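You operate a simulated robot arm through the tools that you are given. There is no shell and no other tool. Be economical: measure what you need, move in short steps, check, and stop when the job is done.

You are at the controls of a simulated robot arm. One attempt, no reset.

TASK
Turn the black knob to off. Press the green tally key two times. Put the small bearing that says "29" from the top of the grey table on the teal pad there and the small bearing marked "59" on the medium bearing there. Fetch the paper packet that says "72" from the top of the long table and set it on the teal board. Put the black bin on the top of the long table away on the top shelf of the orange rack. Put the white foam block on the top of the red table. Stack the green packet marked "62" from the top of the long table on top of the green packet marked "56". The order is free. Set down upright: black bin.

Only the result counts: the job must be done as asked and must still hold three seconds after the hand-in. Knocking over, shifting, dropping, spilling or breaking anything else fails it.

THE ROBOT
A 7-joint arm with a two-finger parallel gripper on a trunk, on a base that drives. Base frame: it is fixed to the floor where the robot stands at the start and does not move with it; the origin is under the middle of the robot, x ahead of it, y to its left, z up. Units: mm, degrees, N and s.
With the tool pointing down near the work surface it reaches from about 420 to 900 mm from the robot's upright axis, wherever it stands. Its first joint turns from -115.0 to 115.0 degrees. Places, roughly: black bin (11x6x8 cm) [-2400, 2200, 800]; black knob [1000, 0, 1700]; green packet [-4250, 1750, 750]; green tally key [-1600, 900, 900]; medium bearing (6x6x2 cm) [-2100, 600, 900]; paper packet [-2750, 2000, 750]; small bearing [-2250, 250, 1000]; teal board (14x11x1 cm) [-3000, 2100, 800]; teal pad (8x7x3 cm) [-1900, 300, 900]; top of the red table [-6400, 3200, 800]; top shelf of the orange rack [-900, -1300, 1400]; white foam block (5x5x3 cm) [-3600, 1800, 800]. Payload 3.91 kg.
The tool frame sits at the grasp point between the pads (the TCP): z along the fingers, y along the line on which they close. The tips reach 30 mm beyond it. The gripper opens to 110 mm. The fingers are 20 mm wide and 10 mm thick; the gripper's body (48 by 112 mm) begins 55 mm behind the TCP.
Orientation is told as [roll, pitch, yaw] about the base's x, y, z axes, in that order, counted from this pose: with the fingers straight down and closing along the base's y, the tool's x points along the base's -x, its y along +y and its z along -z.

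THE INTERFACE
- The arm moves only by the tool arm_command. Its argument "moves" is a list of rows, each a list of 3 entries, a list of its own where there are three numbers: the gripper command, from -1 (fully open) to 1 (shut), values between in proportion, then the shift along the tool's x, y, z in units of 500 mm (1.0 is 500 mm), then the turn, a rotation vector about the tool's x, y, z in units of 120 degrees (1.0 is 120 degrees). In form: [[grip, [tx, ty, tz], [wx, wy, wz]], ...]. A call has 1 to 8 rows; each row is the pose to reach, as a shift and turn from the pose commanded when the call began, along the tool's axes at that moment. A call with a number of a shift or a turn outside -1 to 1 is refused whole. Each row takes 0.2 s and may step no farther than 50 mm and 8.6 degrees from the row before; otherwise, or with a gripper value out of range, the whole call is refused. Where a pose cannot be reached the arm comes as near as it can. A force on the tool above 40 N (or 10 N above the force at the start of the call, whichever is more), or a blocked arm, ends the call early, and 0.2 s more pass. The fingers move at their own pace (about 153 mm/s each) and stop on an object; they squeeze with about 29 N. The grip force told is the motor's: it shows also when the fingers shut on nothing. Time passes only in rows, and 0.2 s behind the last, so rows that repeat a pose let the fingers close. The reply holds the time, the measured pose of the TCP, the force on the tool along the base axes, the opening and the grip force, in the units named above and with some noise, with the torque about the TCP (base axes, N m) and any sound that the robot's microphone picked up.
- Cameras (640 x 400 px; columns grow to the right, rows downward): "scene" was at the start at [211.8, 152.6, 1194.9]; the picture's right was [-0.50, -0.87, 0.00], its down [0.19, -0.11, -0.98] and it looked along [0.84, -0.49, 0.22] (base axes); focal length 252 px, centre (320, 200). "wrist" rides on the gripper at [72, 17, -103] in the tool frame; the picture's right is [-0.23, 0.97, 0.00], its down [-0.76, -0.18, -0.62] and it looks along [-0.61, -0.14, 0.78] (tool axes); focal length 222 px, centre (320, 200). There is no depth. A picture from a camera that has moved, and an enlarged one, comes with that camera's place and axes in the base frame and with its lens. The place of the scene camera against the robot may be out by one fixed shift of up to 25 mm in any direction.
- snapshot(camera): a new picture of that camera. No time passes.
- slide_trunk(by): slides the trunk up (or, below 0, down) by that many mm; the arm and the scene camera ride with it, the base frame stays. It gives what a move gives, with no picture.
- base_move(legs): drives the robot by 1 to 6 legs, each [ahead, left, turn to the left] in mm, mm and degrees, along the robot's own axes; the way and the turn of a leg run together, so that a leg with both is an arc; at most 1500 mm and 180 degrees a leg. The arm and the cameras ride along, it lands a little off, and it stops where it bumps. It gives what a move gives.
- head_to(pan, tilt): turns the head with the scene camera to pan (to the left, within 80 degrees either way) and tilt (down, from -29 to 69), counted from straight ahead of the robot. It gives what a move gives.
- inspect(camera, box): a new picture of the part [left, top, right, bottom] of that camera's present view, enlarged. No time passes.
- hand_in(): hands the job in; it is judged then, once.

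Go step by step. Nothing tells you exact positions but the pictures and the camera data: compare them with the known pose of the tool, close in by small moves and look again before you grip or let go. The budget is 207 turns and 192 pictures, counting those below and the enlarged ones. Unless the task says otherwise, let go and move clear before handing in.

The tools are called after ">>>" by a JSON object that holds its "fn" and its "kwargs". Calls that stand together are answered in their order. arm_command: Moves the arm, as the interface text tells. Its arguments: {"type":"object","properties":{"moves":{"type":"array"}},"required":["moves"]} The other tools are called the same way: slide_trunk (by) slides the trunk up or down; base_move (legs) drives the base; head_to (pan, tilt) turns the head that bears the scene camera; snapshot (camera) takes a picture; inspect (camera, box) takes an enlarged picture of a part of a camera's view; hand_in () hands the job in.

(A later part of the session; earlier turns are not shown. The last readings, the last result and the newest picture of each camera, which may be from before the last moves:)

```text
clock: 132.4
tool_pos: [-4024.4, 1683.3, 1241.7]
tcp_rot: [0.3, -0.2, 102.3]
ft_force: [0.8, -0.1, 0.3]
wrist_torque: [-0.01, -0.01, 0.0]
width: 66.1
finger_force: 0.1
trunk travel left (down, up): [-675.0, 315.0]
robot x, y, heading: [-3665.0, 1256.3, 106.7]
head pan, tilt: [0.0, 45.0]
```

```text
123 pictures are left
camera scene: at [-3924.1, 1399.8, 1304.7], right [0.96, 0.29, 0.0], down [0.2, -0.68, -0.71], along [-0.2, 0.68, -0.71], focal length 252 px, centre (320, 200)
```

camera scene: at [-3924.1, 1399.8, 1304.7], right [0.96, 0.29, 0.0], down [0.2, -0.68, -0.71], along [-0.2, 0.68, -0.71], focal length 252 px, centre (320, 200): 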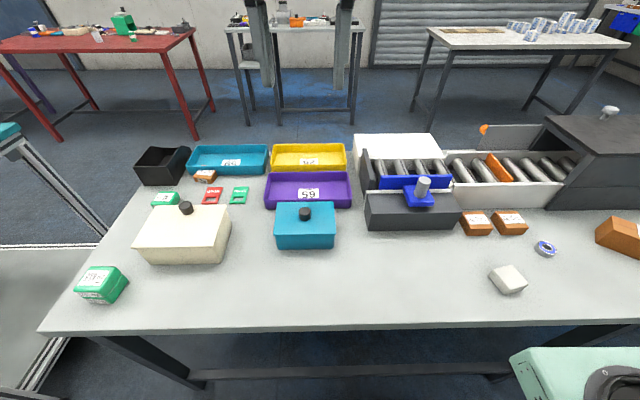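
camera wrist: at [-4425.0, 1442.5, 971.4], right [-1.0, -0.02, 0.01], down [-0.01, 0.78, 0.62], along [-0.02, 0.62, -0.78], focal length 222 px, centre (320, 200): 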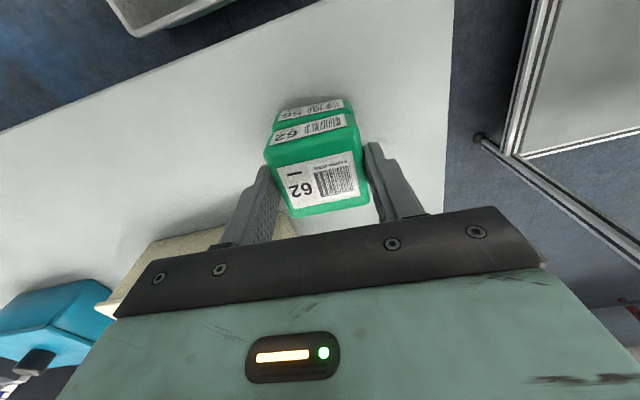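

>>> {"fn": "arm_command", "kwargs": {"moves": [[-0.2, [0, -0.098, 0], [0, 0, 0]], [-0.2, [0, -0.196, 0], [0, 0, 0]], [-0.2, [0, -0.294, 0], [0, 0, 0]], [-0.2, [0, -0.392, 0], [0, 0, 0]], [-0.2, [0, -0.49, 0], [0, 0, 0]], [-0.3, [0, -0.588, 0], [0, 0, 0]], [-0.5, [0, -0.686, 0], [0, 0, 0]], [-0.6, [0.006, -0.784, 0], [0, 0, 0]]]}}

>>> {"fn": "slide_trunk", "kwargs": {"by": -250}}

>>> {"fn": "snapshot", "kwargs": {"camera": "wrist"}}

```text
clock: 134.2
tool_pos: [-3642.7, 1765.8, 1239.7]
tcp_rot: [0.3, -0.2, 102.4]
ft_force: [-1.0, 0.9, 1.1]
wrist_torque: [-0.01, -0.02, -0.02]
width: 88.0
finger_force: 0.1
trunk travel left (down, up): [-675.0, 315.0]
robot x, y, heading: [-3660.1, 1260.1, 106.6]
head pan, tilt: [0.0, 45.0]
```

```text
clock: 136.8
tool_pos: [-3643.1, 1764.8, 987.9]
tcp_rot: [0.3, -0.1, 102.3]
ft_force: [0.9, 0.2, 0.3]
wrist_torque: [0.02, 0.0, -0.03]
width: 88.0
finger_force: 0.1
trunk travel left (down, up): [-425.0, 565.0]
robot x, y, heading: [-3661.1, 1252.7, 106.7]
head pan, tilt: [0.0, 45.0]
```

```text
122 pictures are left
camera wrist: at [-3642.1, 1691.3, 1093.2], right [-1.0, 0.01, 0.01], down [0.01, 0.78, 0.62], along [0.0, 0.62, -0.78], focal length 222 px, centre (320, 200)
```

wrist: 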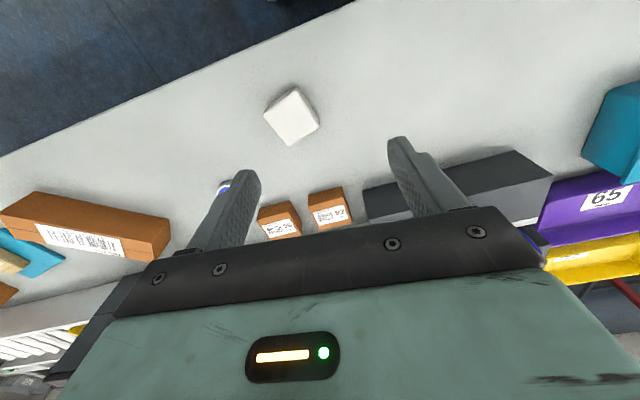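

>>> {"fn": "arm_command", "kwargs": {"moves": [[-0.6, [-0.004, -0.02, 0.05], [0, 0, -0.05]], [-0.6, [-0.008, -0.04, 0.12], [0, 0, -0.1]], [-0.6, [-0.011, -0.062, 0.2], [0, 0, -0.15]]]}}

>>> {"fn": "inspect", "kwargs": {"camera": "wrist", "box": [200, 50, 440, 250]}}

```text
clock: 137.6
tool_pos: [-3614.5, 1779.0, 888.3]
tcp_rot: [0.2, -0.3, 120.4]
ft_force: [0.8, -0.4, 0.0]
wrist_torque: [0.01, 0.0, 0.01]
width: 87.8
finger_force: 0.1
trunk travel left (down, up): [-425.0, 565.0]
robot x, y, heading: [-3662.0, 1254.9, 106.6]
head pan, tilt: [0.0, 45.0]
```

```text
2.00 times, centred on (320, 150) of wrist
camera zoom: at [-3591.1, 1708.9, 992.9], right [-0.95, -0.3, 0.01], down [-0.23, 0.75, 0.63], along [-0.19, 0.6, -0.78], focal length 444 px, centre (320, 300)
```

zoom: 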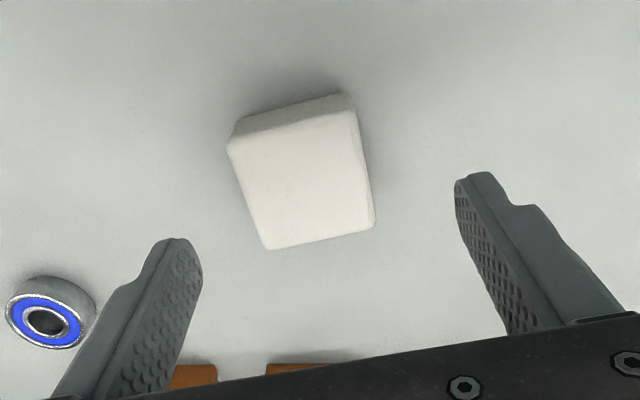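

>>> {"fn": "arm_command", "kwargs": {"moves": [[-0.6, [0.008, -0.01, 0.05], [0, 0, 0]], [-0.6, [0.008, -0.01, 0.105], [0, 0, 0]], [-0.1, [0.008, -0.01, 0.105], [0, 0, 0]], [0.25, [0.008, -0.01, 0.105], [0, 0, 0]], [0.25, [0.008, -0.01, 0.105], [0, 0, 0]]]}}

>>> {"fn": "snapshot", "kwargs": {"camera": "wrist"}}

```text
clock: 138.8
tool_pos: [-3608.3, 1778.3, 836.4]
tcp_rot: [0.1, -0.1, 120.2]
ft_force: [0.1, 0.2, 0.1]
wrist_torque: [0.0, 0.0, 0.03]
width: 48.4
finger_force: 29.2
trunk travel left (down, up): [-425.0, 565.0]
robot x, y, heading: [-3660.9, 1255.5, 106.8]
head pan, tilt: [0.0, 45.0]
```

```text
120 pictures are left
camera wrist: at [-3585.4, 1707.4, 940.0], right [-0.96, -0.3, 0.01], down [-0.23, 0.75, 0.63], along [-0.19, 0.6, -0.78], focal length 222 px, centre (320, 200)
```

wrist: 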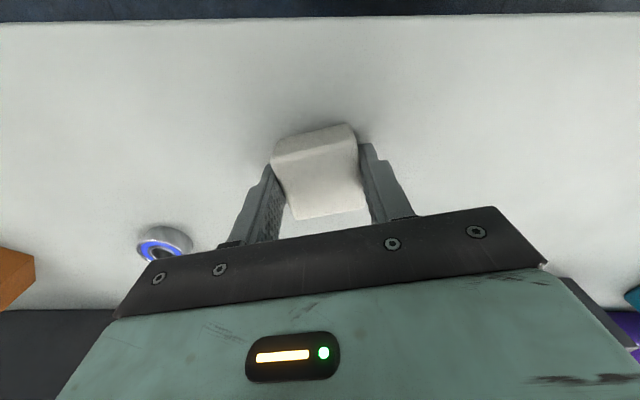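

The foam block is held (48 mm). I'll lift it, raise the trunk and look left for a way to the red table.

>>> {"fn": "arm_command", "kwargs": {"moves": [[0.25, [0, 0, -0.09], [0, 0, 0]], [0.25, [0, 0, -0.18], [0, 0, 0]], [0.25, [0, 0, -0.27], [0, 0, 0]]]}}

>>> {"fn": "slide_trunk", "kwargs": {"by": 350}}

>>> {"fn": "head_to", "kwargs": {"pan": 60, "tilt": 22}}

>>> {"fn": "snapshot", "kwargs": {"camera": "scene"}}

```text
clock: 139.6
tool_pos: [-3606.8, 1776.0, 971.9]
tcp_rot: [0.4, -0.3, 120.4]
ft_force: [-0.2, 0.2, -0.4]
wrist_torque: [-0.02, -0.02, 0.03]
width: 47.9
finger_force: 29.1
trunk travel left (down, up): [-425.0, 565.0]
robot x, y, heading: [-3663.2, 1256.8, 106.6]
head pan, tilt: [0.0, 45.0]
```

```text
clock: 143.1
tool_pos: [-3606.1, 1776.0, 1321.5]
tcp_rot: [0.2, -0.2, 120.3]
ft_force: [0.2, 0.5, 0.1]
wrist_torque: [0.01, 0.0, -0.01]
width: 48.2
finger_force: 29.4
trunk travel left (down, up): [-775.0, 215.0]
robot x, y, heading: [-3661.9, 1259.2, 106.6]
head pan, tilt: [0.0, 45.0]
```

```text
clock: 144.3
tool_pos: [-3605.9, 1775.6, 1321.3]
tcp_rot: [0.2, -0.3, 120.3]
ft_force: [-0.1, 0.5, 0.0]
wrist_torque: [0.0, 0.0, 0.01]
width: 48.4
finger_force: 29.3
trunk travel left (down, up): [-775.0, 215.0]
robot x, y, heading: [-3666.1, 1256.6, 106.6]
head pan, tilt: [60.0, 22.0]
```

```text
119 pictures are left
camera scene: at [-3991.0, 1343.3, 1440.1], right [0.23, 0.97, 0.0], down [0.36, -0.09, -0.93], along [-0.9, 0.21, -0.37], focal length 252 px, centre (320, 200)
```

scene: 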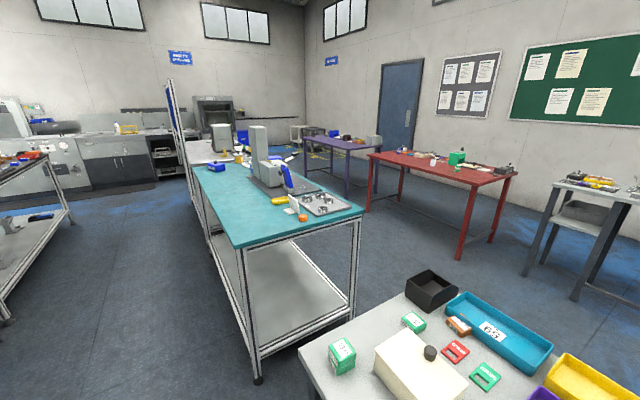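

The gap beside the teal table is too narrow, so I'll go round the long table's east end and along the back aisle, keeping my heading.

>>> {"fn": "base_move", "kwargs": {"legs": [[-20, -1190, 0], [0, -1190, 0], [800, 0, 0]]}}

>>> {"fn": "head_to", "kwargs": {"pan": 30, "tilt": 25}}

>>> {"fn": "snapshot", "kwargs": {"camera": "scene"}}

```text
clock: 159.6
tool_pos: [-1593.7, 3152.6, 1322.9]
tcp_rot: [0.2, -0.3, 119.9]
ft_force: [0.2, 0.1, -0.4]
wrist_torque: [-0.02, -0.03, -0.01]
width: 48.2
finger_force: 28.7
trunk travel left (down, up): [-775.0, 215.0]
robot x, y, heading: [-1651.1, 2632.6, 106.4]
head pan, tilt: [60.0, 22.0]
```

```text
clock: 160.6
tool_pos: [-1592.9, 3153.8, 1322.4]
tcp_rot: [0.2, -0.3, 119.9]
ft_force: [-0.4, 1.0, 0.3]
wrist_torque: [-0.05, -0.01, 0.02]
width: 47.9
finger_force: 29.4
trunk travel left (down, up): [-775.0, 215.0]
robot x, y, heading: [-1655.0, 2635.0, 106.4]
head pan, tilt: [30.0, 25.0]
```

```text
118 pictures are left
camera scene: at [-1958.3, 2764.9, 1435.3], right [0.69, 0.72, 0.0], down [0.31, -0.29, -0.91], along [-0.66, 0.63, -0.42], focal length 252 px, centre (320, 200)
```

scene: 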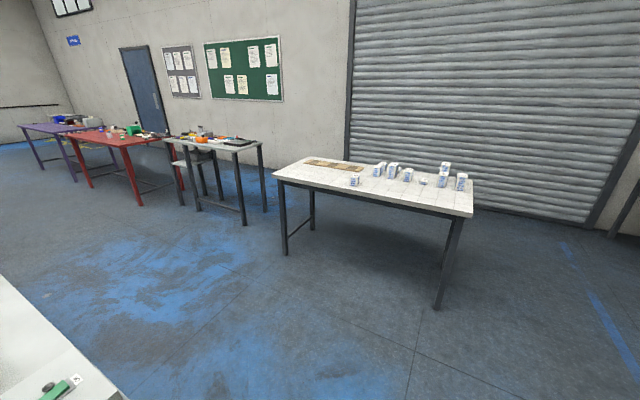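

>>> {"fn": "base_move", "kwargs": {"legs": [[870, 0, 0.5], [0, 1360, 0], [50, 1360, 0]]}}

>>> {"fn": "snapshot", "kwargs": {"camera": "scene"}}

```text
clock: 178.1
tool_pos: [-4482.0, 3287.0, 1321.9]
tcp_rot: [0.3, -0.3, 118.4]
ft_force: [0.0, 0.3, -0.1]
wrist_torque: [0.01, -0.01, 0.02]
width: 48.3
finger_force: 29.5
trunk travel left (down, up): [-775.0, 215.0]
robot x, y, heading: [-4557.1, 2768.9, 104.5]
head pan, tilt: [30.0, 25.0]
```

```text
117 pictures are left
camera scene: at [-4857.0, 2908.9, 1435.3], right [0.71, 0.7, 0.0], down [0.3, -0.3, -0.91], along [-0.64, 0.64, -0.42], focal length 252 px, centre (320, 200)
```

scene: 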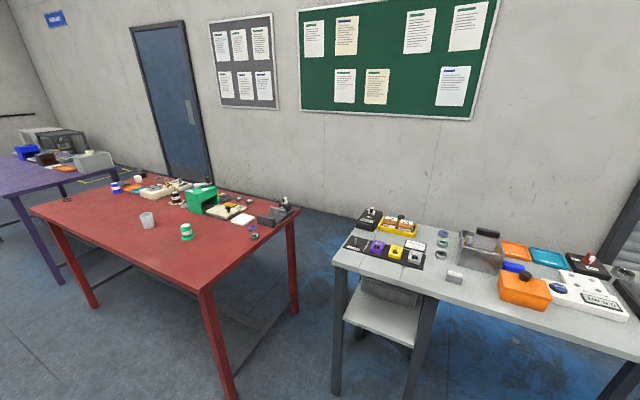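

The red table's near corner is at about (-5549, 3071). I'll park in front of a free spot near its right front corner.

>>> {"fn": "base_move", "kwargs": {"legs": [[111, 1117, 2]]}}

>>> {"fn": "head_to", "kwargs": {"pan": 0, "tilt": 45}}

>>> {"fn": "snapshot", "kwargs": {"camera": "scene"}}

>>> {"fn": "snapshot", "kwargs": {"camera": "wrist"}}

```text
clock: 183.8
tool_pos: [-5624.9, 3082.9, 1321.5]
tcp_rot: [0.2, -0.3, 121.5]
ft_force: [0.0, -0.2, -0.5]
wrist_torque: [0.01, 0.0, 0.03]
width: 48.0
finger_force: 29.0
trunk travel left (down, up): [-775.0, 215.0]
robot x, y, heading: [-5670.2, 2561.6, 108.0]
head pan, tilt: [30.0, 25.0]
```

```text
clock: 184.8
tool_pos: [-5624.6, 3082.9, 1321.7]
tcp_rot: [0.2, -0.3, 121.5]
ft_force: [-1.0, -1.0, 0.1]
wrist_torque: [0.01, 0.01, 0.02]
width: 48.7
finger_force: 28.9
trunk travel left (down, up): [-775.0, 215.0]
robot x, y, heading: [-5671.6, 2560.0, 107.9]
head pan, tilt: [0.0, 45.0]
```

```text
116 pictures are left
camera scene: at [-5935.4, 2700.9, 1404.7], right [0.95, 0.31, 0.0], down [0.22, -0.67, -0.71], along [-0.22, 0.67, -0.71], focal length 252 px, centre (320, 200)
```

scene: 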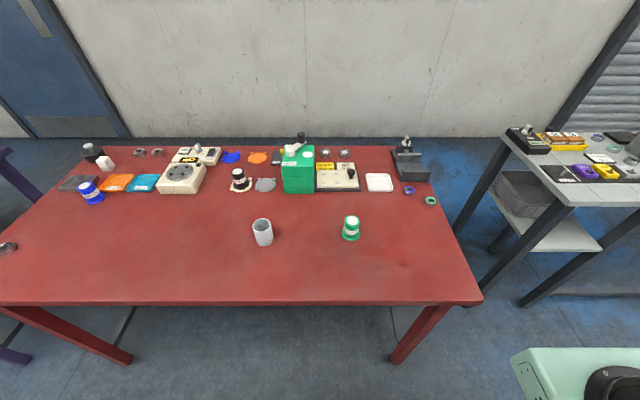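

```text
115 pictures are left
camera wrist: at [-5600.7, 3013.0, 1425.9], right [-0.95, -0.31, 0.01], down [-0.24, 0.74, 0.63], along [-0.2, 0.59, -0.78], focal length 222 px, centre (320, 200)
```

wrist: 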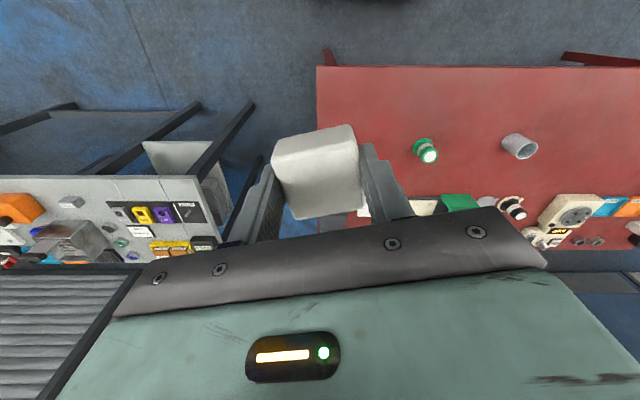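

>>> {"fn": "arm_command", "kwargs": {"moves": [[0.25, [-0.07, 0.047, 0], [0, 0, 0]], [0.25, [-0.14, 0.093, 0], [0, 0, 0]], [0.25, [-0.21, 0.14, 0], [0, 0, 0]], [0.25, [-0.281, 0.186, 0], [0, 0, 0]]]}}

>>> {"fn": "slide_trunk", "kwargs": {"by": -380}}

>>> {"fn": "snapshot", "kwargs": {"camera": "scene"}}

>>> {"fn": "snapshot", "kwargs": {"camera": "wrist"}}

```text
clock: 185.8
tool_pos: [-5775.3, 3154.8, 1324.0]
tcp_rot: [0.2, -0.3, 121.5]
ft_force: [-0.3, -0.2, 0.1]
wrist_torque: [-0.01, 0.04, -0.03]
width: 48.5
finger_force: 29.5
trunk travel left (down, up): [-775.0, 215.0]
robot x, y, heading: [-5669.3, 2561.9, 107.8]
head pan, tilt: [0.0, 45.0]
```

```text
clock: 189.5
tool_pos: [-5774.8, 3155.6, 943.3]
tcp_rot: [0.1, -0.2, 121.5]
ft_force: [-0.5, -0.3, -0.2]
wrist_torque: [0.0, -0.01, 0.0]
width: 48.1
finger_force: 28.9
trunk travel left (down, up): [-395.0, 595.0]
robot x, y, heading: [-5667.9, 2562.1, 108.1]
head pan, tilt: [0.0, 45.0]
```

```text
114 pictures are left
camera scene: at [-5935.3, 2700.9, 1024.7], right [0.95, 0.31, 0.0], down [0.22, -0.67, -0.71], along [-0.22, 0.67, -0.71], focal length 252 px, centre (320, 200)
```

scene: 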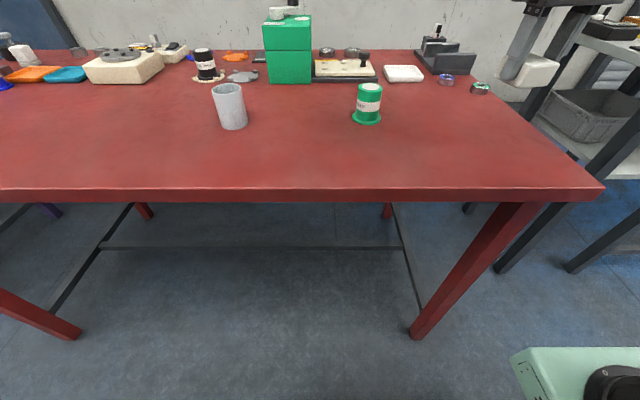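

```text
113 pictures are left
camera wrist: at [-5750.9, 3084.6, 1047.4], right [-0.95, -0.31, 0.01], down [-0.24, 0.74, 0.63], along [-0.2, 0.59, -0.78], focal length 222 px, centre (320, 200)
```

wrist: 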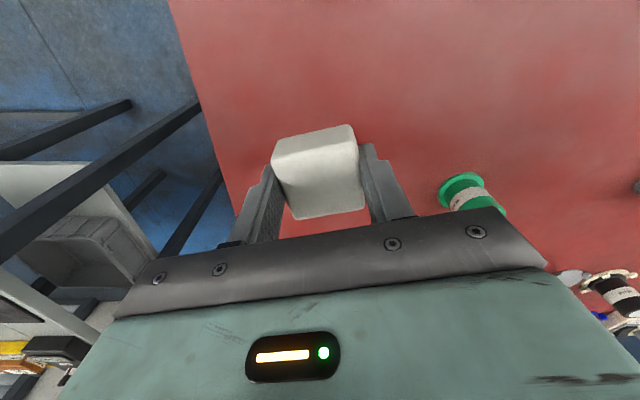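

>>> {"fn": "arm_command", "kwargs": {"moves": [[0.25, [0, 0, 0.08], [0, 0, 0]], [0.25, [0, 0, 0.14], [0, 0, 0]], [0.25, [0, 0, 0.16], [0, 0, 0]], [0.25, [0, 0, 0.172], [0, 0, 0]], [0.25, [0, 0, 0.184], [0, 0, 0]]]}}

>>> {"fn": "snapshot", "kwargs": {"camera": "wrist"}}

```text
clock: 190.7
tool_pos: [-5775.8, 3157.1, 851.8]
tcp_rot: [0.2, -0.4, 121.5]
ft_force: [0.2, -0.1, -0.4]
wrist_torque: [-0.03, 0.01, -0.03]
width: 48.3
finger_force: 28.7
trunk travel left (down, up): [-395.0, 595.0]
robot x, y, heading: [-5670.3, 2563.6, 108.0]
head pan, tilt: [0.0, 45.0]
```

```text
112 pictures are left
camera wrist: at [-5751.5, 3086.4, 956.1], right [-0.95, -0.31, 0.01], down [-0.24, 0.74, 0.63], along [-0.2, 0.59, -0.78], focal length 222 px, centre (320, 200)
```

wrist: 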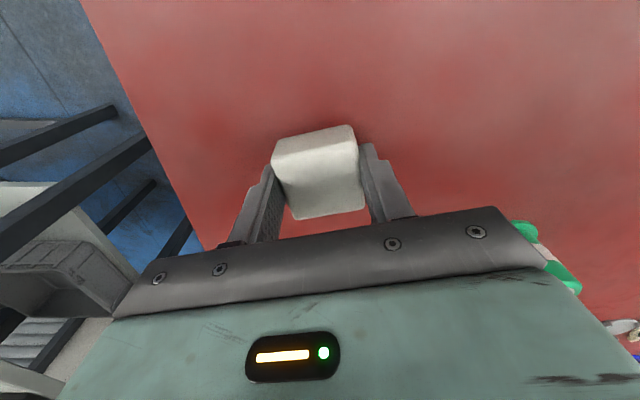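

>>> {"fn": "arm_command", "kwargs": {"moves": [[0.25, [0, 0, 0.008], [0, 0, 0]], [0.25, [0, 0, 0.016], [0, 0, 0]], [0.25, [0, 0, 0.022], [0, 0, 0]], [0.25, [0, 0, 0.028], [0, 0, 0]]]}}

>>> {"fn": "arm_command", "kwargs": {"moves": [[0.25, [0, 0, 0.004], [0, 0, 0]], [0.25, [0, 0, 0.008], [0, 0, 0]]]}}

```text
clock: 191.7
tool_pos: [-5775.1, 3156.5, 836.7]
tcp_rot: [0.2, -0.3, 121.6]
ft_force: [0.2, 0.4, 0.1]
wrist_torque: [-0.01, 0.01, -0.01]
width: 48.2
finger_force: 28.6
trunk travel left (down, up): [-395.0, 595.0]
robot x, y, heading: [-5672.5, 2562.3, 107.8]
head pan, tilt: [0.0, 45.0]
```

```text
clock: 192.3
tool_pos: [-5776.1, 3156.8, 835.9]
tcp_rot: [0.2, -0.5, 121.5]
ft_force: [2.4, -3.3, 26.4]
wrist_torque: [-0.12, -0.25, 0.03]
width: 48.3
finger_force: 28.9
trunk travel left (down, up): [-395.0, 595.0]
robot x, y, heading: [-5670.7, 2558.1, 108.1]
head pan, tilt: [0.0, 45.0]
```

Contact with the table. Release and lift.

>>> {"fn": "arm_command", "kwargs": {"moves": [[0.25, [0, 0, -0.006], [0, 0, 0]], [-0.2, [0, 0, -0.006], [0, 0, 0]], [-0.3, [0, 0, -0.006], [0, 0, 0]], [-0.3, [0, 0, -0.09], [0, 0, 0]], [-0.3, [0, 0, -0.18], [0, 0, 0]], [-0.3, [0, 0, -0.27], [0, 0, 0]]]}}

>>> {"fn": "slide_trunk", "kwargs": {"by": 350}}

>>> {"fn": "snapshot", "kwargs": {"camera": "wrist"}}

```text
clock: 193.7
tool_pos: [-5773.5, 3155.6, 966.1]
tcp_rot: [0.3, -0.2, 121.6]
ft_force: [-0.4, 0.0, 1.1]
wrist_torque: [-0.01, 0.01, 0.01]
width: 71.3
finger_force: 0.1
trunk travel left (down, up): [-395.0, 595.0]
robot x, y, heading: [-5668.6, 2565.0, 107.8]
head pan, tilt: [0.0, 45.0]
```

```text
clock: 197.1
tool_pos: [-5774.5, 3153.9, 1315.3]
tcp_rot: [0.2, -0.2, 121.4]
ft_force: [-0.7, -0.1, 0.6]
wrist_torque: [0.0, -0.02, -0.03]
width: 71.8
finger_force: 0.1
trunk travel left (down, up): [-745.0, 245.0]
robot x, y, heading: [-5673.6, 2562.8, 108.0]
head pan, tilt: [0.0, 45.0]
```

```text
111 pictures are left
camera wrist: at [-5749.4, 3084.1, 1419.9], right [-0.95, -0.31, 0.01], down [-0.24, 0.74, 0.63], along [-0.2, 0.59, -0.78], focal length 222 px, centre (320, 200)
```

wrist: 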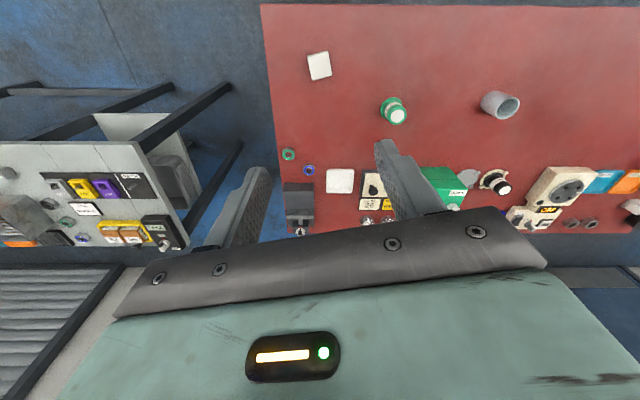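

The foam block is on the red table. Now back round to the black bin on the long table's east end.

>>> {"fn": "base_move", "kwargs": {"legs": [[-100, -1300, -1], [-70, -1300, 0], [-70, -1300, 0]]}}

```text
clock: 215.9
tool_pos: [-1986.0, 4082.1, 1316.6]
tcp_rot: [0.2, -0.4, 121.4]
ft_force: [-0.8, -0.3, -0.7]
wrist_torque: [-0.01, 0.03, 0.02]
width: 71.6
finger_force: 0.2
trunk travel left (down, up): [-745.0, 245.0]
robot x, y, heading: [-1883.3, 3486.0, 107.8]
head pan, tilt: [0.0, 45.0]
```

>>> {"fn": "base_move", "kwargs": {"legs": [[-810, 0, 0], [-810, 0, -1], [0, 900, 0]]}}

>>> {"fn": "snapshot", "kwargs": {"camera": "scene"}}

>>> {"fn": "snapshot", "kwargs": {"camera": "wrist"}}

```text
clock: 228.4
tool_pos: [-2360.9, 2284.9, 1315.5]
tcp_rot: [0.2, -0.3, 121.0]
ft_force: [-0.1, 0.2, 0.5]
wrist_torque: [-0.01, -0.02, 0.0]
width: 71.4
finger_force: 0.0
trunk travel left (down, up): [-745.0, 245.0]
robot x, y, heading: [-2259.2, 1695.8, 107.4]
head pan, tilt: [0.0, 45.0]
```

```text
110 pictures are left
camera scene: at [-2526.3, 1833.4, 1374.7], right [0.95, 0.3, 0.0], down [0.21, -0.67, -0.71], along [-0.21, 0.67, -0.71], focal length 252 px, centre (320, 200)
```

scene: 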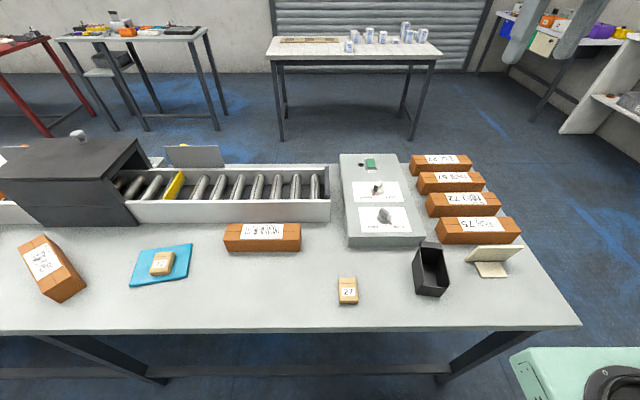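

```text
109 pictures are left
camera wrist: at [-2337.9, 2215.3, 1419.9], right [-0.95, -0.31, 0.01], down [-0.24, 0.74, 0.63], along [-0.2, 0.59, -0.78], focal length 222 px, centre (320, 200)
```

wrist: 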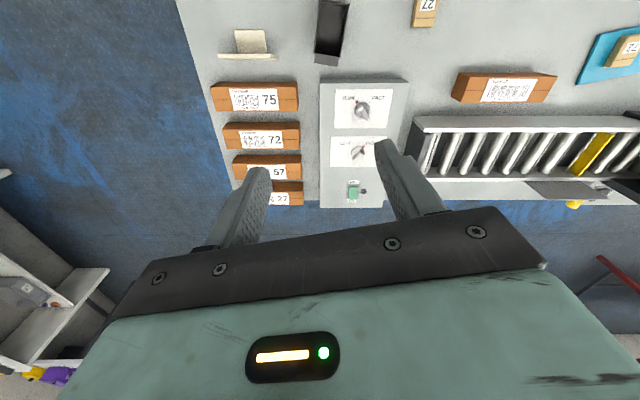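

>>> {"fn": "inspect", "kwargs": {"camera": "scene", "box": [380, 220, 540, 320]}}

>>> {"fn": "inspect", "kwargs": {"camera": "wrist", "box": [240, 0, 400, 100]}}

```text
4.00 times, centred on (460, 270) of scene
camera zoom: at [-2526.3, 1833.4, 1374.7], right [0.95, 0.3, 0.0], down [0.21, -0.67, -0.71], along [-0.21, 0.67, -0.71], focal length 1010 px, centre (-240, -80)
```

zoom: 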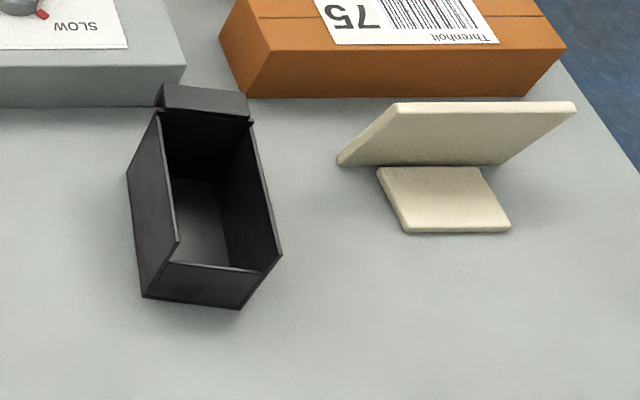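

```text
4.00 times, centred on (320, 50) of wrist
camera zoom: at [-2337.9, 2215.3, 1419.9], right [-0.95, -0.31, 0.01], down [-0.24, 0.74, 0.63], along [-0.2, 0.59, -0.78], focal length 888 px, centre (320, 800)
```

zoom: 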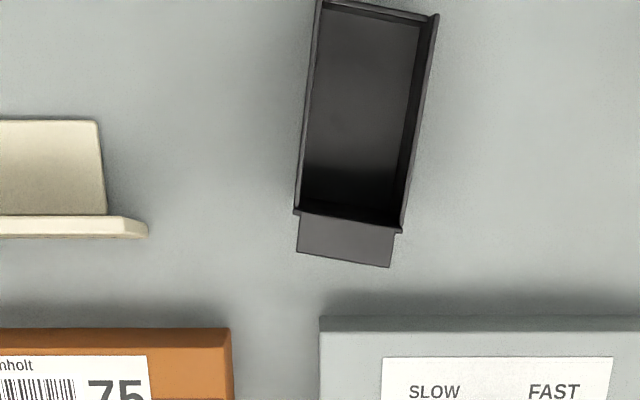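

The bin's rim centre is at about (-2363, 2214), its long axis near yaw 101°. I'll move over it, align, and lower the trunk.

>>> {"fn": "arm_command", "kwargs": {"moves": [[-1, [0.037, 0.025, 0], [0, 0, 0.054]], [-1, [0.075, 0.05, 0], [0, 0, 0.108]], [-1, [0.112, 0.074, 0], [0, 0, 0.1625]]]}}

>>> {"fn": "slide_trunk", "kwargs": {"by": -300}}

>>> {"fn": "snapshot", "kwargs": {"camera": "wrist"}}

```text
clock: 229.2
tool_pos: [-2364.0, 2218.2, 1312.9]
tcp_rot: [0.2, -0.1, 101.6]
ft_force: [-0.2, 0.4, 0.1]
wrist_torque: [-0.05, 0.0, 0.0]
width: 110.2
finger_force: 0.0
trunk travel left (down, up): [-745.0, 245.0]
robot x, y, heading: [-2265.7, 1692.3, 107.3]
head pan, tilt: [0.0, 45.0]
```

```text
clock: 232.2
tool_pos: [-2363.5, 2218.7, 1014.6]
tcp_rot: [0.3, -0.3, 101.6]
ft_force: [0.4, -0.7, 0.6]
wrist_torque: [0.0, 0.04, -0.04]
width: 109.9
finger_force: 0.0
trunk travel left (down, up): [-445.0, 545.0]
robot x, y, heading: [-2262.0, 1692.2, 107.6]
head pan, tilt: [0.0, 45.0]
```

```text
106 pictures are left
camera wrist: at [-2364.6, 2144.4, 1119.1], right [-1.0, 0.03, 0.01], down [0.02, 0.78, 0.62], along [0.01, 0.62, -0.78], focal length 222 px, centre (320, 200)
```

wrist: 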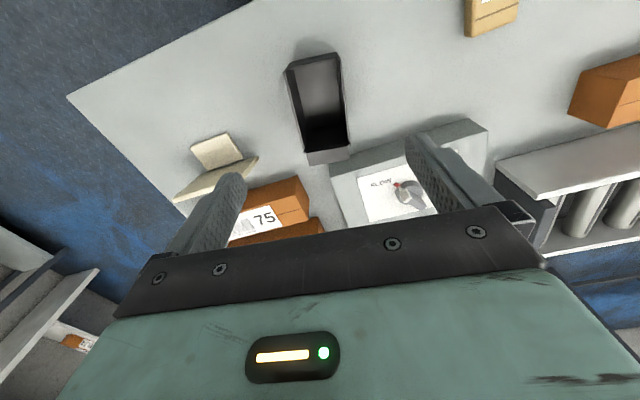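

>>> {"fn": "arm_command", "kwargs": {"moves": [[-0.8, [0.008, 0.002, 0.08], [0, 0, 0.02]], [-0.8, [0.008, 0.002, 0.17], [0, 0, 0.02]], [-0.8, [0.008, 0.002, 0.25], [0, 0, 0.02]]]}}

>>> {"fn": "snapshot", "kwargs": {"camera": "wrist"}}

>>> {"fn": "snapshot", "kwargs": {"camera": "scene"}}

```text
clock: 233.0
tool_pos: [-2365.6, 2214.6, 888.0]
tcp_rot: [0.3, -0.2, 99.1]
ft_force: [-0.5, -0.5, -0.4]
wrist_torque: [0.03, -0.01, 0.0]
width: 99.2
finger_force: 0.0
trunk travel left (down, up): [-445.0, 545.0]
robot x, y, heading: [-2260.9, 1691.7, 107.5]
head pan, tilt: [0.0, 45.0]
```

```text
105 pictures are left
camera wrist: at [-2369.8, 2140.3, 993.2], right [-1.0, 0.07, 0.01], down [0.06, 0.78, 0.62], along [0.04, 0.62, -0.78], focal length 222 px, centre (320, 200)
```

wrist: 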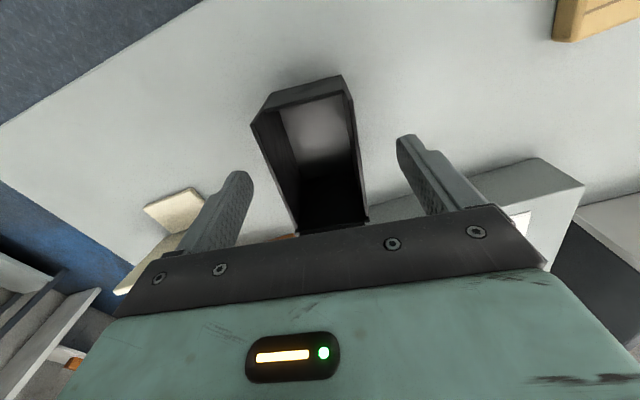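

```text
104 pictures are left
camera scene: at [-2526.3, 1833.2, 1074.8], right [0.95, 0.3, 0.0], down [0.21, -0.67, -0.71], along [-0.21, 0.67, -0.71], focal length 252 px, centre (320, 200)
```

scene: 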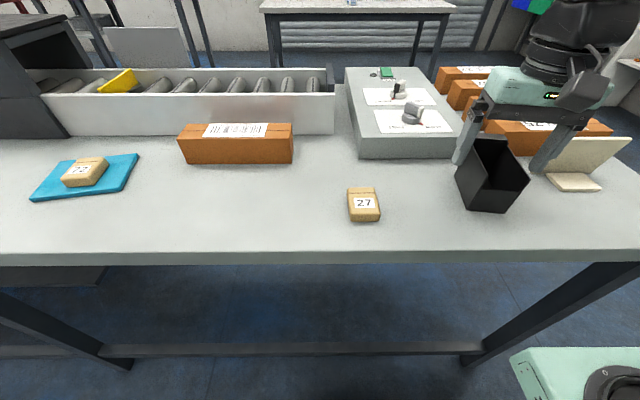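

Centred on the bin. Lower 36 mm and close.

>>> {"fn": "arm_command", "kwargs": {"moves": [[-0.6, [0, -0.002, 0.035], [0, 0, 0.012]], [-0.6, [0, -0.002, 0.072], [0, 0, 0.012]], [-0.2, [0, -0.002, 0.072], [0, 0, 0.012]], [0.1, [0, -0.002, 0.072], [0, 0, 0.012]], [0.1, [0, -0.002, 0.072], [0, 0, 0.012]]]}}

>>> {"fn": "snapshot", "kwargs": {"camera": "wrist"}}

```text
clock: 234.2
tool_pos: [-2363.7, 2214.6, 853.2]
tcp_rot: [0.2, -0.1, 97.8]
ft_force: [-0.3, 1.2, 0.7]
wrist_torque: [0.01, -0.02, -0.01]
width: 57.5
finger_force: 28.5
trunk travel left (down, up): [-445.0, 545.0]
robot x, y, heading: [-2258.3, 1695.2, 107.3]
head pan, tilt: [0.0, 45.0]
```

```text
103 pictures are left
camera wrist: at [-2370.7, 2140.6, 957.9], right [-1.0, 0.09, 0.01], down [0.08, 0.78, 0.62], along [0.05, 0.62, -0.78], focal length 222 px, centre (320, 200)
```

wrist: 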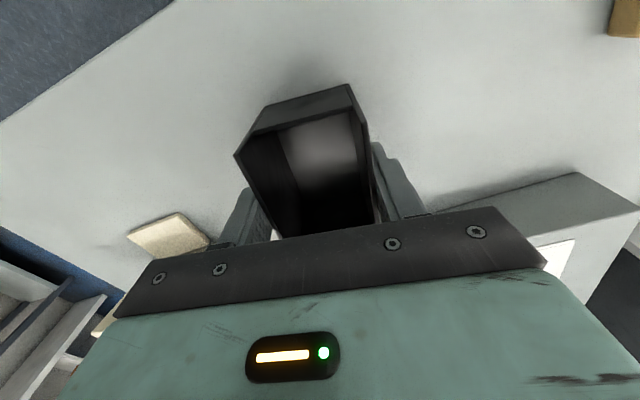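

>>> {"fn": "arm_command", "kwargs": {"moves": [[0.1, [0, 0, -0.06], [0, 0, 0]], [0.1, [0, 0, -0.14], [0, 0, 0]], [0.1, [0, 0, -0.23], [0, 0, 0]]]}}

>>> {"fn": "slide_trunk", "kwargs": {"by": 400}}

>>> {"fn": "snapshot", "kwargs": {"camera": "wrist"}}

>>> {"fn": "snapshot", "kwargs": {"camera": "scene"}}

```text
clock: 235.0
tool_pos: [-2362.5, 2216.2, 971.2]
tcp_rot: [0.3, -0.1, 97.8]
ft_force: [1.2, -0.1, -0.8]
wrist_torque: [-0.03, 0.01, -0.03]
width: 57.7
finger_force: 28.8
trunk travel left (down, up): [-445.0, 545.0]
robot x, y, heading: [-2263.0, 1696.5, 107.6]
head pan, tilt: [0.0, 45.0]
```

```text
clock: 238.8
tool_pos: [-2363.8, 2215.3, 1371.1]
tcp_rot: [0.3, -0.2, 97.8]
ft_force: [-0.8, -0.8, -0.7]
wrist_torque: [0.0, -0.01, 0.0]
width: 57.5
finger_force: 29.2
trunk travel left (down, up): [-845.0, 145.0]
robot x, y, heading: [-2263.1, 1689.9, 107.6]
head pan, tilt: [0.0, 45.0]
```

```text
102 pictures are left
camera wrist: at [-2369.0, 2141.3, 1475.2], right [-1.0, 0.09, 0.01], down [0.08, 0.78, 0.62], along [0.05, 0.62, -0.78], focal length 222 px, centre (320, 200)
```

wrist: 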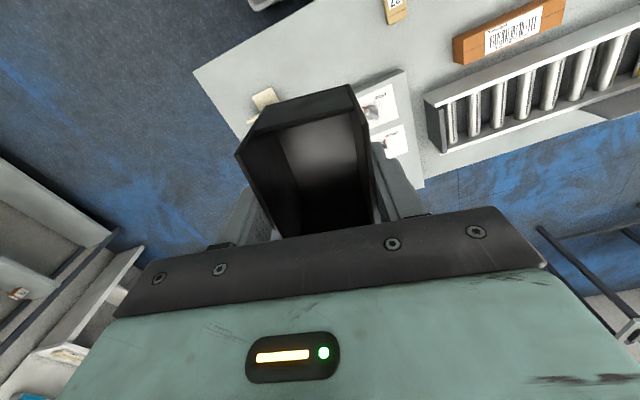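

```text
101 pictures are left
camera scene: at [-2526.3, 1833.4, 1474.6], right [0.95, 0.3, 0.0], down [0.21, -0.67, -0.71], along [-0.21, 0.67, -0.71], focal length 252 px, centre (320, 200)
```

scene: 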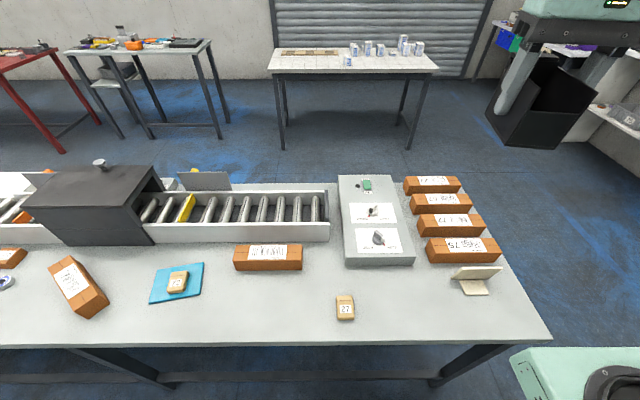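

The bin is held upright. I'll drive out of the gap toward the orange rack and turn to face it.

>>> {"fn": "base_move", "kwargs": {"legs": [[-593, -1242, 0], [0, 0, -178]]}}

>>> {"fn": "head_to", "kwargs": {"pan": 0, "tilt": 20}}

>>> {"fn": "snapshot", "kwargs": {"camera": "scene"}}

```text
clock: 253.0
tool_pos: [-773.7, 997.5, 1370.4]
tcp_rot: [0.3, -0.1, -79.8]
ft_force: [-0.2, 0.0, -0.6]
wrist_torque: [0.01, 0.02, -0.02]
width: 57.2
finger_force: 28.7
trunk travel left (down, up): [-845.0, 145.0]
robot x, y, heading: [-900.9, 1515.3, -70.1]
head pan, tilt: [0.0, 45.0]
```

```text
clock: 253.9
tool_pos: [-774.0, 997.0, 1370.0]
tcp_rot: [0.3, -0.1, -79.8]
ft_force: [0.5, 0.4, -1.7]
wrist_torque: [0.04, 0.01, -0.04]
width: 57.5
finger_force: 29.3
trunk travel left (down, up): [-845.0, 145.0]
robot x, y, heading: [-896.9, 1510.9, -69.8]
head pan, tilt: [0.0, 20.0]
```

```text
100 pictures are left
camera scene: at [-625.7, 1352.9, 1513.3], right [-0.94, -0.34, 0.0], down [-0.12, 0.32, -0.94], along [0.32, -0.88, -0.34], focal length 252 px, centre (320, 200)
```

scene: 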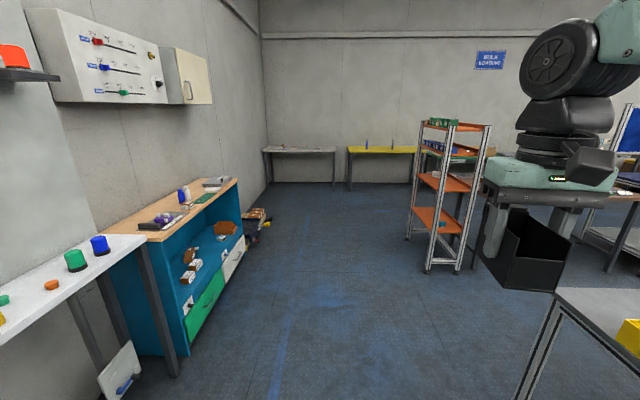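

>>> {"fn": "inspect", "kwargs": {"camera": "scene", "box": [390, 100, 510, 190]}}

```text
4.44 times, centred on (450, 145) of scene
camera zoom: at [-625.7, 1352.9, 1513.3], right [-0.94, -0.34, 0.0], down [-0.12, 0.32, -0.94], along [0.32, -0.88, -0.34], focal length 1122 px, centre (-258, 444)
```

zoom: 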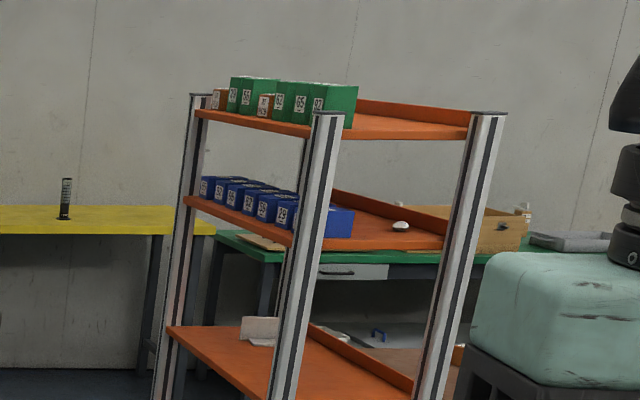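

The rack's top shelf is open above, with green boxes along its east edge. I'll go round to its east side, keeping away at first, and raise the trunk.

>>> {"fn": "slide_trunk", "kwargs": {"by": 140}}

>>> {"fn": "base_move", "kwargs": {"legs": [[1455, 15, 0], [1146, -70, 0], [0, 0, -91]]}}

>>> {"fn": "snapshot", "kwargs": {"camera": "scene"}}

```text
clock: 255.6
tool_pos: [-774.1, 997.8, 1511.2]
tcp_rot: [0.3, -0.1, -79.7]
ft_force: [0.0, -0.9, -0.5]
wrist_torque: [-0.02, 0.02, 0.03]
width: 57.5
finger_force: 28.9
trunk travel left (down, up): [-985.0, 5.0]
robot x, y, heading: [-896.1, 1515.2, -70.2]
head pan, tilt: [0.0, 20.0]
```

```text
clock: 272.1
tool_pos: [-577.2, -1065.5, 1511.5]
tcp_rot: [0.3, -0.2, -170.4]
ft_force: [-0.1, 1.2, -0.6]
wrist_torque: [0.02, 0.0, 0.02]
width: 57.7
finger_force: 28.7
trunk travel left (down, up): [-985.0, 5.0]
robot x, y, heading: [-58.4, -946.4, -160.4]
head pan, tilt: [0.0, 20.0]
```

```text
98 pictures are left
camera scene: at [-213.3, -1230.2, 1653.3], right [-0.33, 0.94, 0.0], down [0.32, 0.11, -0.94], along [-0.89, -0.31, -0.34], focal length 252 px, centre (320, 200)
```

scene: 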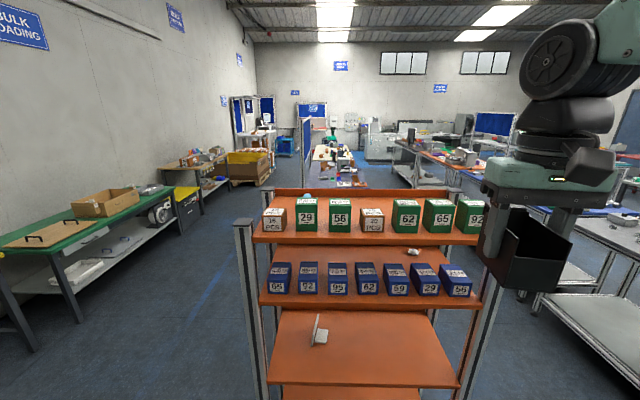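

>>> {"fn": "inspect", "kwargs": {"camera": "scene", "box": [230, 170, 500, 320]}}

```text
2.37 times, centred on (365, 245) of scene
camera zoom: at [-213.3, -1230.2, 1653.3], right [-0.33, 0.94, 0.0], down [0.32, 0.11, -0.94], along [-0.89, -0.31, -0.34], focal length 598 px, centre (213, 93)
```

zoom: 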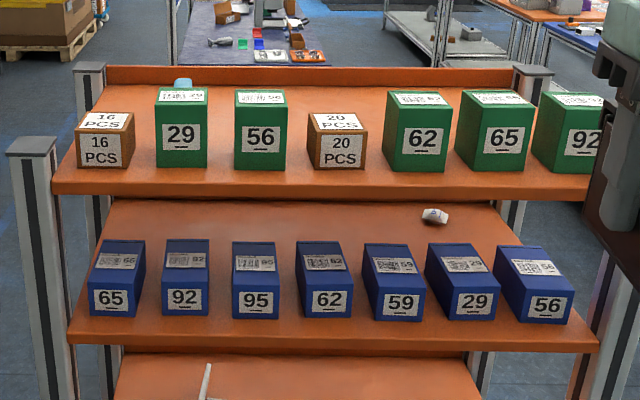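

Behind the box row the top shelf has about 230 mm of free depth. I'll lift the bin a bit more, check the height margin, and drive closer.

>>> {"fn": "arm_command", "kwargs": {"moves": [[0.1, [0, 0, -0.06], [0, 0, 0]], [0.1, [0, 0, -0.12], [0, 0, 0]]]}}

>>> {"fn": "head_to", "kwargs": {"pan": 0, "tilt": 25}}

>>> {"fn": "base_move", "kwargs": {"legs": [[200, 24, 0]]}}

>>> {"fn": "snapshot", "kwargs": {"camera": "scene"}}

>>> {"fn": "snapshot", "kwargs": {"camera": "wrist"}}

```text
clock: 272.7
tool_pos: [-574.7, -1064.1, 1574.3]
tcp_rot: [0.3, -0.1, -170.5]
ft_force: [0.7, -0.3, -0.9]
wrist_torque: [0.0, -0.02, 0.02]
width: 57.5
finger_force: 29.2
trunk travel left (down, up): [-985.0, 5.0]
robot x, y, heading: [-58.1, -948.5, -160.6]
head pan, tilt: [0.0, 20.0]
```

```text
clock: 273.3
tool_pos: [-574.7, -1063.6, 1573.6]
tcp_rot: [0.3, -0.1, -170.3]
ft_force: [0.2, -0.1, -1.2]
wrist_torque: [0.0, 0.0, -0.01]
width: 57.3
finger_force: 29.0
trunk travel left (down, up): [-985.0, 5.0]
robot x, y, heading: [-59.5, -947.4, -160.6]
head pan, tilt: [0.0, 25.0]
```

```text
clock: 274.9
tool_pos: [-751.1, -1154.1, 1572.8]
tcp_rot: [0.4, -0.2, -170.1]
ft_force: [-0.5, 0.6, -0.4]
wrist_torque: [0.02, 0.0, 0.0]
width: 57.3
finger_force: 29.1
trunk travel left (down, up): [-985.0, 5.0]
robot x, y, heading: [-236.0, -1035.4, -160.2]
head pan, tilt: [0.0, 25.0]
```

```text
96 pictures are left
camera scene: at [-387.8, -1318.5, 1645.3], right [-0.34, 0.94, 0.0], down [0.4, 0.14, -0.91], along [-0.85, -0.3, -0.42], focal length 252 px, centre (320, 200)
```

scene: 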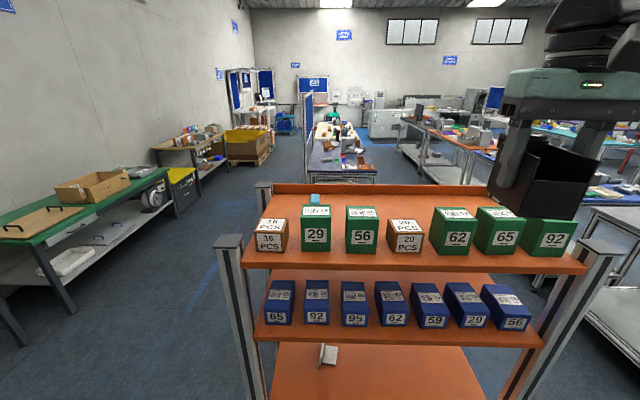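

```text
95 pictures are left
camera wrist: at [-676.0, -1157.3, 1678.1], right [-0.06, -1.0, 0.01], down [-0.78, 0.05, 0.62], along [-0.62, 0.03, -0.78], focal length 222 px, centre (320, 200)
```

wrist: 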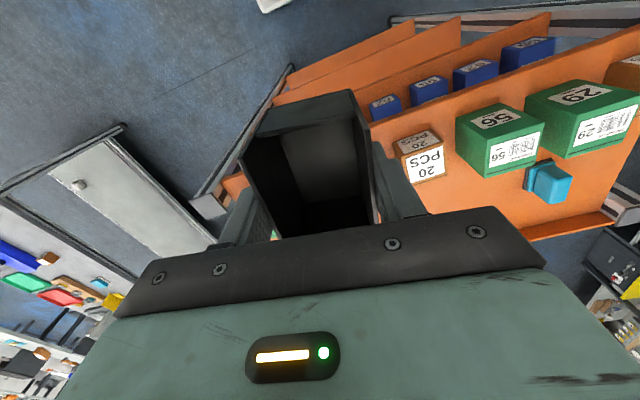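

>>> {"fn": "base_move", "kwargs": {"legs": [[150, 0, 0]]}}

>>> {"fn": "arm_command", "kwargs": {"moves": [[0.1, [0.04, 0.035, 0], [0, 0, -0.028]], [0.1, [0.04, 0.035, 0], [0, 0, -0.056]], [0.1, [0.04, 0.035, 0], [0, 0, -0.083]]]}}

>>> {"fn": "snapshot", "kwargs": {"camera": "wrist"}}

```text
clock: 276.3
tool_pos: [-893.7, -1205.5, 1573.7]
tcp_rot: [0.3, 0.0, -170.1]
ft_force: [0.4, -0.4, 0.3]
wrist_torque: [-0.02, -0.02, 0.04]
width: 57.4
finger_force: 29.1
trunk travel left (down, up): [-985.0, 5.0]
robot x, y, heading: [-382.1, -1084.7, -160.1]
head pan, tilt: [0.0, 25.0]
```

```text
clock: 277.1
tool_pos: [-870.8, -1219.3, 1573.3]
tcp_rot: [0.3, -0.3, -160.2]
ft_force: [1.2, -0.4, -0.5]
wrist_torque: [0.04, 0.02, 0.01]
width: 57.5
finger_force: 28.3
trunk travel left (down, up): [-985.0, 5.0]
robot x, y, heading: [-378.9, -1087.3, -160.4]
head pan, tilt: [0.0, 25.0]
```

```text
94 pictures are left
camera wrist: at [-795.7, -1209.6, 1678.0], right [0.12, -0.99, 0.01], down [-0.78, -0.09, 0.62], along [-0.62, -0.08, -0.78], focal length 222 px, centre (320, 200)
```

wrist: 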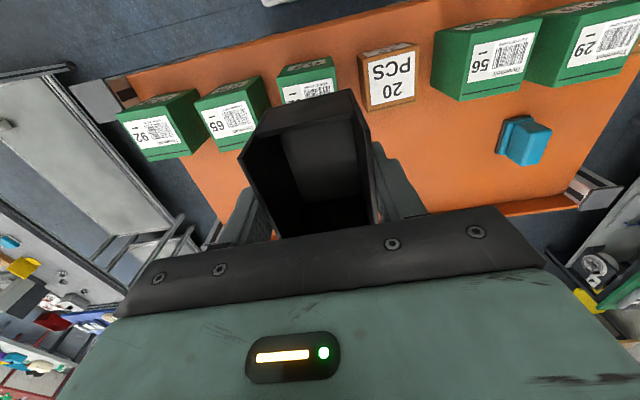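

>>> {"fn": "arm_command", "kwargs": {"moves": [[0.1, [-0.085, 0.018, 0], [0, 0, 0]], [0.1, [-0.17, 0.037, 0], [0, 0, 0]], [0.1, [-0.255, 0.055, 0], [0, 0, 0]], [0.1, [-0.34, 0.074, 0], [0, 0, 0]]]}}

>>> {"fn": "snapshot", "kwargs": {"camera": "wrist"}}

>>> {"fn": "snapshot", "kwargs": {"camera": "scene"}}

```text
clock: 278.1
tool_pos: [-1018.2, -1313.6, 1575.2]
tcp_rot: [0.3, -0.3, -160.0]
ft_force: [-0.2, 0.4, -0.6]
wrist_torque: [0.0, 0.02, -0.01]
width: 57.4
finger_force: 29.2
trunk travel left (down, up): [-985.0, 5.0]
robot x, y, heading: [-376.4, -1084.8, -160.8]
head pan, tilt: [0.0, 25.0]
```

```text
93 pictures are left
camera wrist: at [-943.3, -1304.1, 1679.6], right [0.12, -0.99, 0.01], down [-0.78, -0.09, 0.62], along [-0.62, -0.08, -0.78], focal length 222 px, centre (320, 200)
```

wrist: 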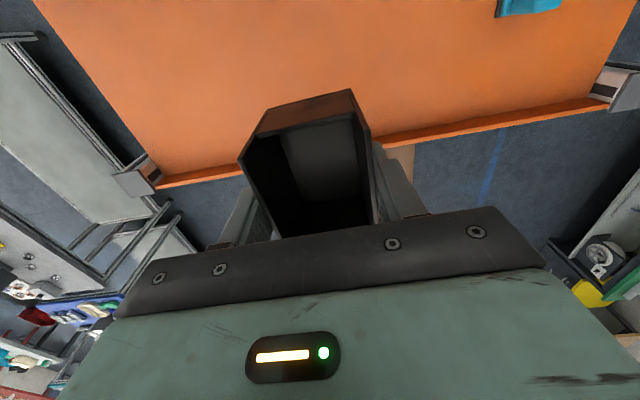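

```text
92 pictures are left
camera scene: at [-529.6, -1369.2, 1645.3], right [-0.34, 0.94, 0.0], down [0.4, 0.14, -0.91], along [-0.85, -0.3, -0.42], focal length 252 px, centre (320, 200)
```

scene: 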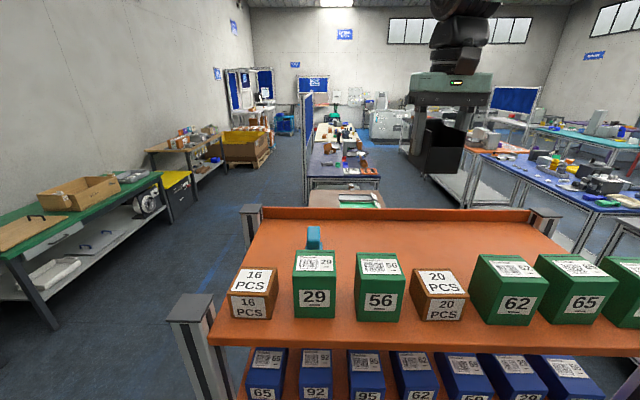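

>>> {"fn": "arm_command", "kwargs": {"moves": [[0.1, [0.02, 0, 0.06], [0, 0, 0]], [0.1, [0.04, 0, 0.13], [0, 0, 0]], [0.1, [0.04, 0, 0.21], [0, 0, 0]], [0.1, [0.04, 0, 0.28], [0, 0, 0]], [0.1, [0.04, 0, 0.3], [0, 0, 0]]]}}

>>> {"fn": "snapshot", "kwargs": {"camera": "wrist"}}

>>> {"fn": "inspect", "kwargs": {"camera": "scene", "box": [340, 120, 520, 300]}}

```text
clock: 279.3
tool_pos: [-998.0, -1306.4, 1423.8]
tcp_rot: [0.3, -0.2, -160.1]
ft_force: [-0.1, -0.6, 1.1]
wrist_torque: [0.03, 0.1, 0.01]
width: 57.5
finger_force: 29.7
trunk travel left (down, up): [-985.0, 5.0]
robot x, y, heading: [-378.9, -1085.0, -160.4]
head pan, tilt: [0.0, 25.0]
```

```text
91 pictures are left
camera wrist: at [-923.5, -1296.6, 1527.8], right [0.12, -0.99, 0.01], down [-0.78, -0.09, 0.63], along [-0.62, -0.08, -0.78], focal length 222 px, centre (320, 200)
```

wrist: 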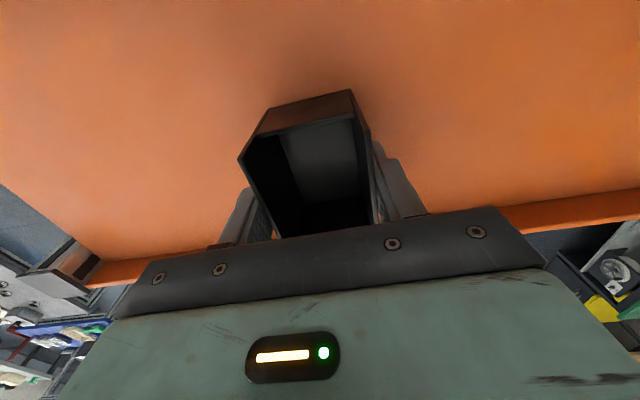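

```text
2.22 times, centred on (430, 210) of scene
camera zoom: at [-529.8, -1369.4, 1645.3], right [-0.34, 0.94, 0.0], down [0.4, 0.14, -0.91], along [-0.85, -0.3, -0.42], focal length 561 px, centre (76, 178)
```

zoom: 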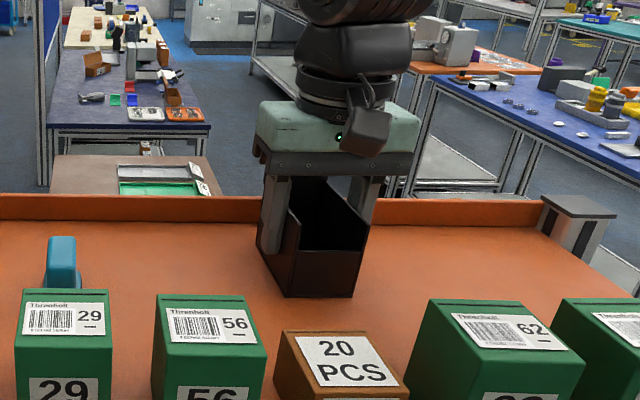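

Good position behind the 20 PCS box. I'll lower in small steps till contact.

>>> {"fn": "arm_command", "kwargs": {"moves": [[0.1, [0, 0, 0.012], [0, 0, 0]], [0.1, [0, 0, 0.02], [0, 0, 0]], [0.1, [0, 0, 0.028], [0, 0, 0]], [0.1, [0, 0, 0.034], [0, 0, 0]]]}}

>>> {"fn": "arm_command", "kwargs": {"moves": [[0.1, [0, 0, 0.006], [0, 0, 0]], [0.1, [0, 0, 0.011], [0, 0, 0]]]}}

```text
clock: 279.9
tool_pos: [-998.8, -1307.8, 1420.9]
tcp_rot: [0.5, -1.0, -160.2]
ft_force: [0.5, 1.0, 18.3]
wrist_torque: [0.63, -0.56, -0.04]
width: 57.3
finger_force: 29.1
trunk travel left (down, up): [-985.0, 5.0]
robot x, y, heading: [-379.6, -1087.0, -160.3]
head pan, tilt: [0.0, 25.0]
stopped in row 2: the force on the tool passed its limit at 45 N (the readings are from after the stop); the commanded pose is now the measured one
```

```text
clock: 280.5
tool_pos: [-999.5, -1308.7, 1413.9]
tcp_rot: [0.4, -0.9, -160.1]
ft_force: [1.2, -1.5, 26.1]
wrist_torque: [0.43, 0.26, 0.02]
width: 57.8
finger_force: 28.8
trunk travel left (down, up): [-985.0, 5.0]
robot x, y, heading: [-373.7, -1084.6, -160.3]
head pan, tilt: [0.0, 25.0]
```

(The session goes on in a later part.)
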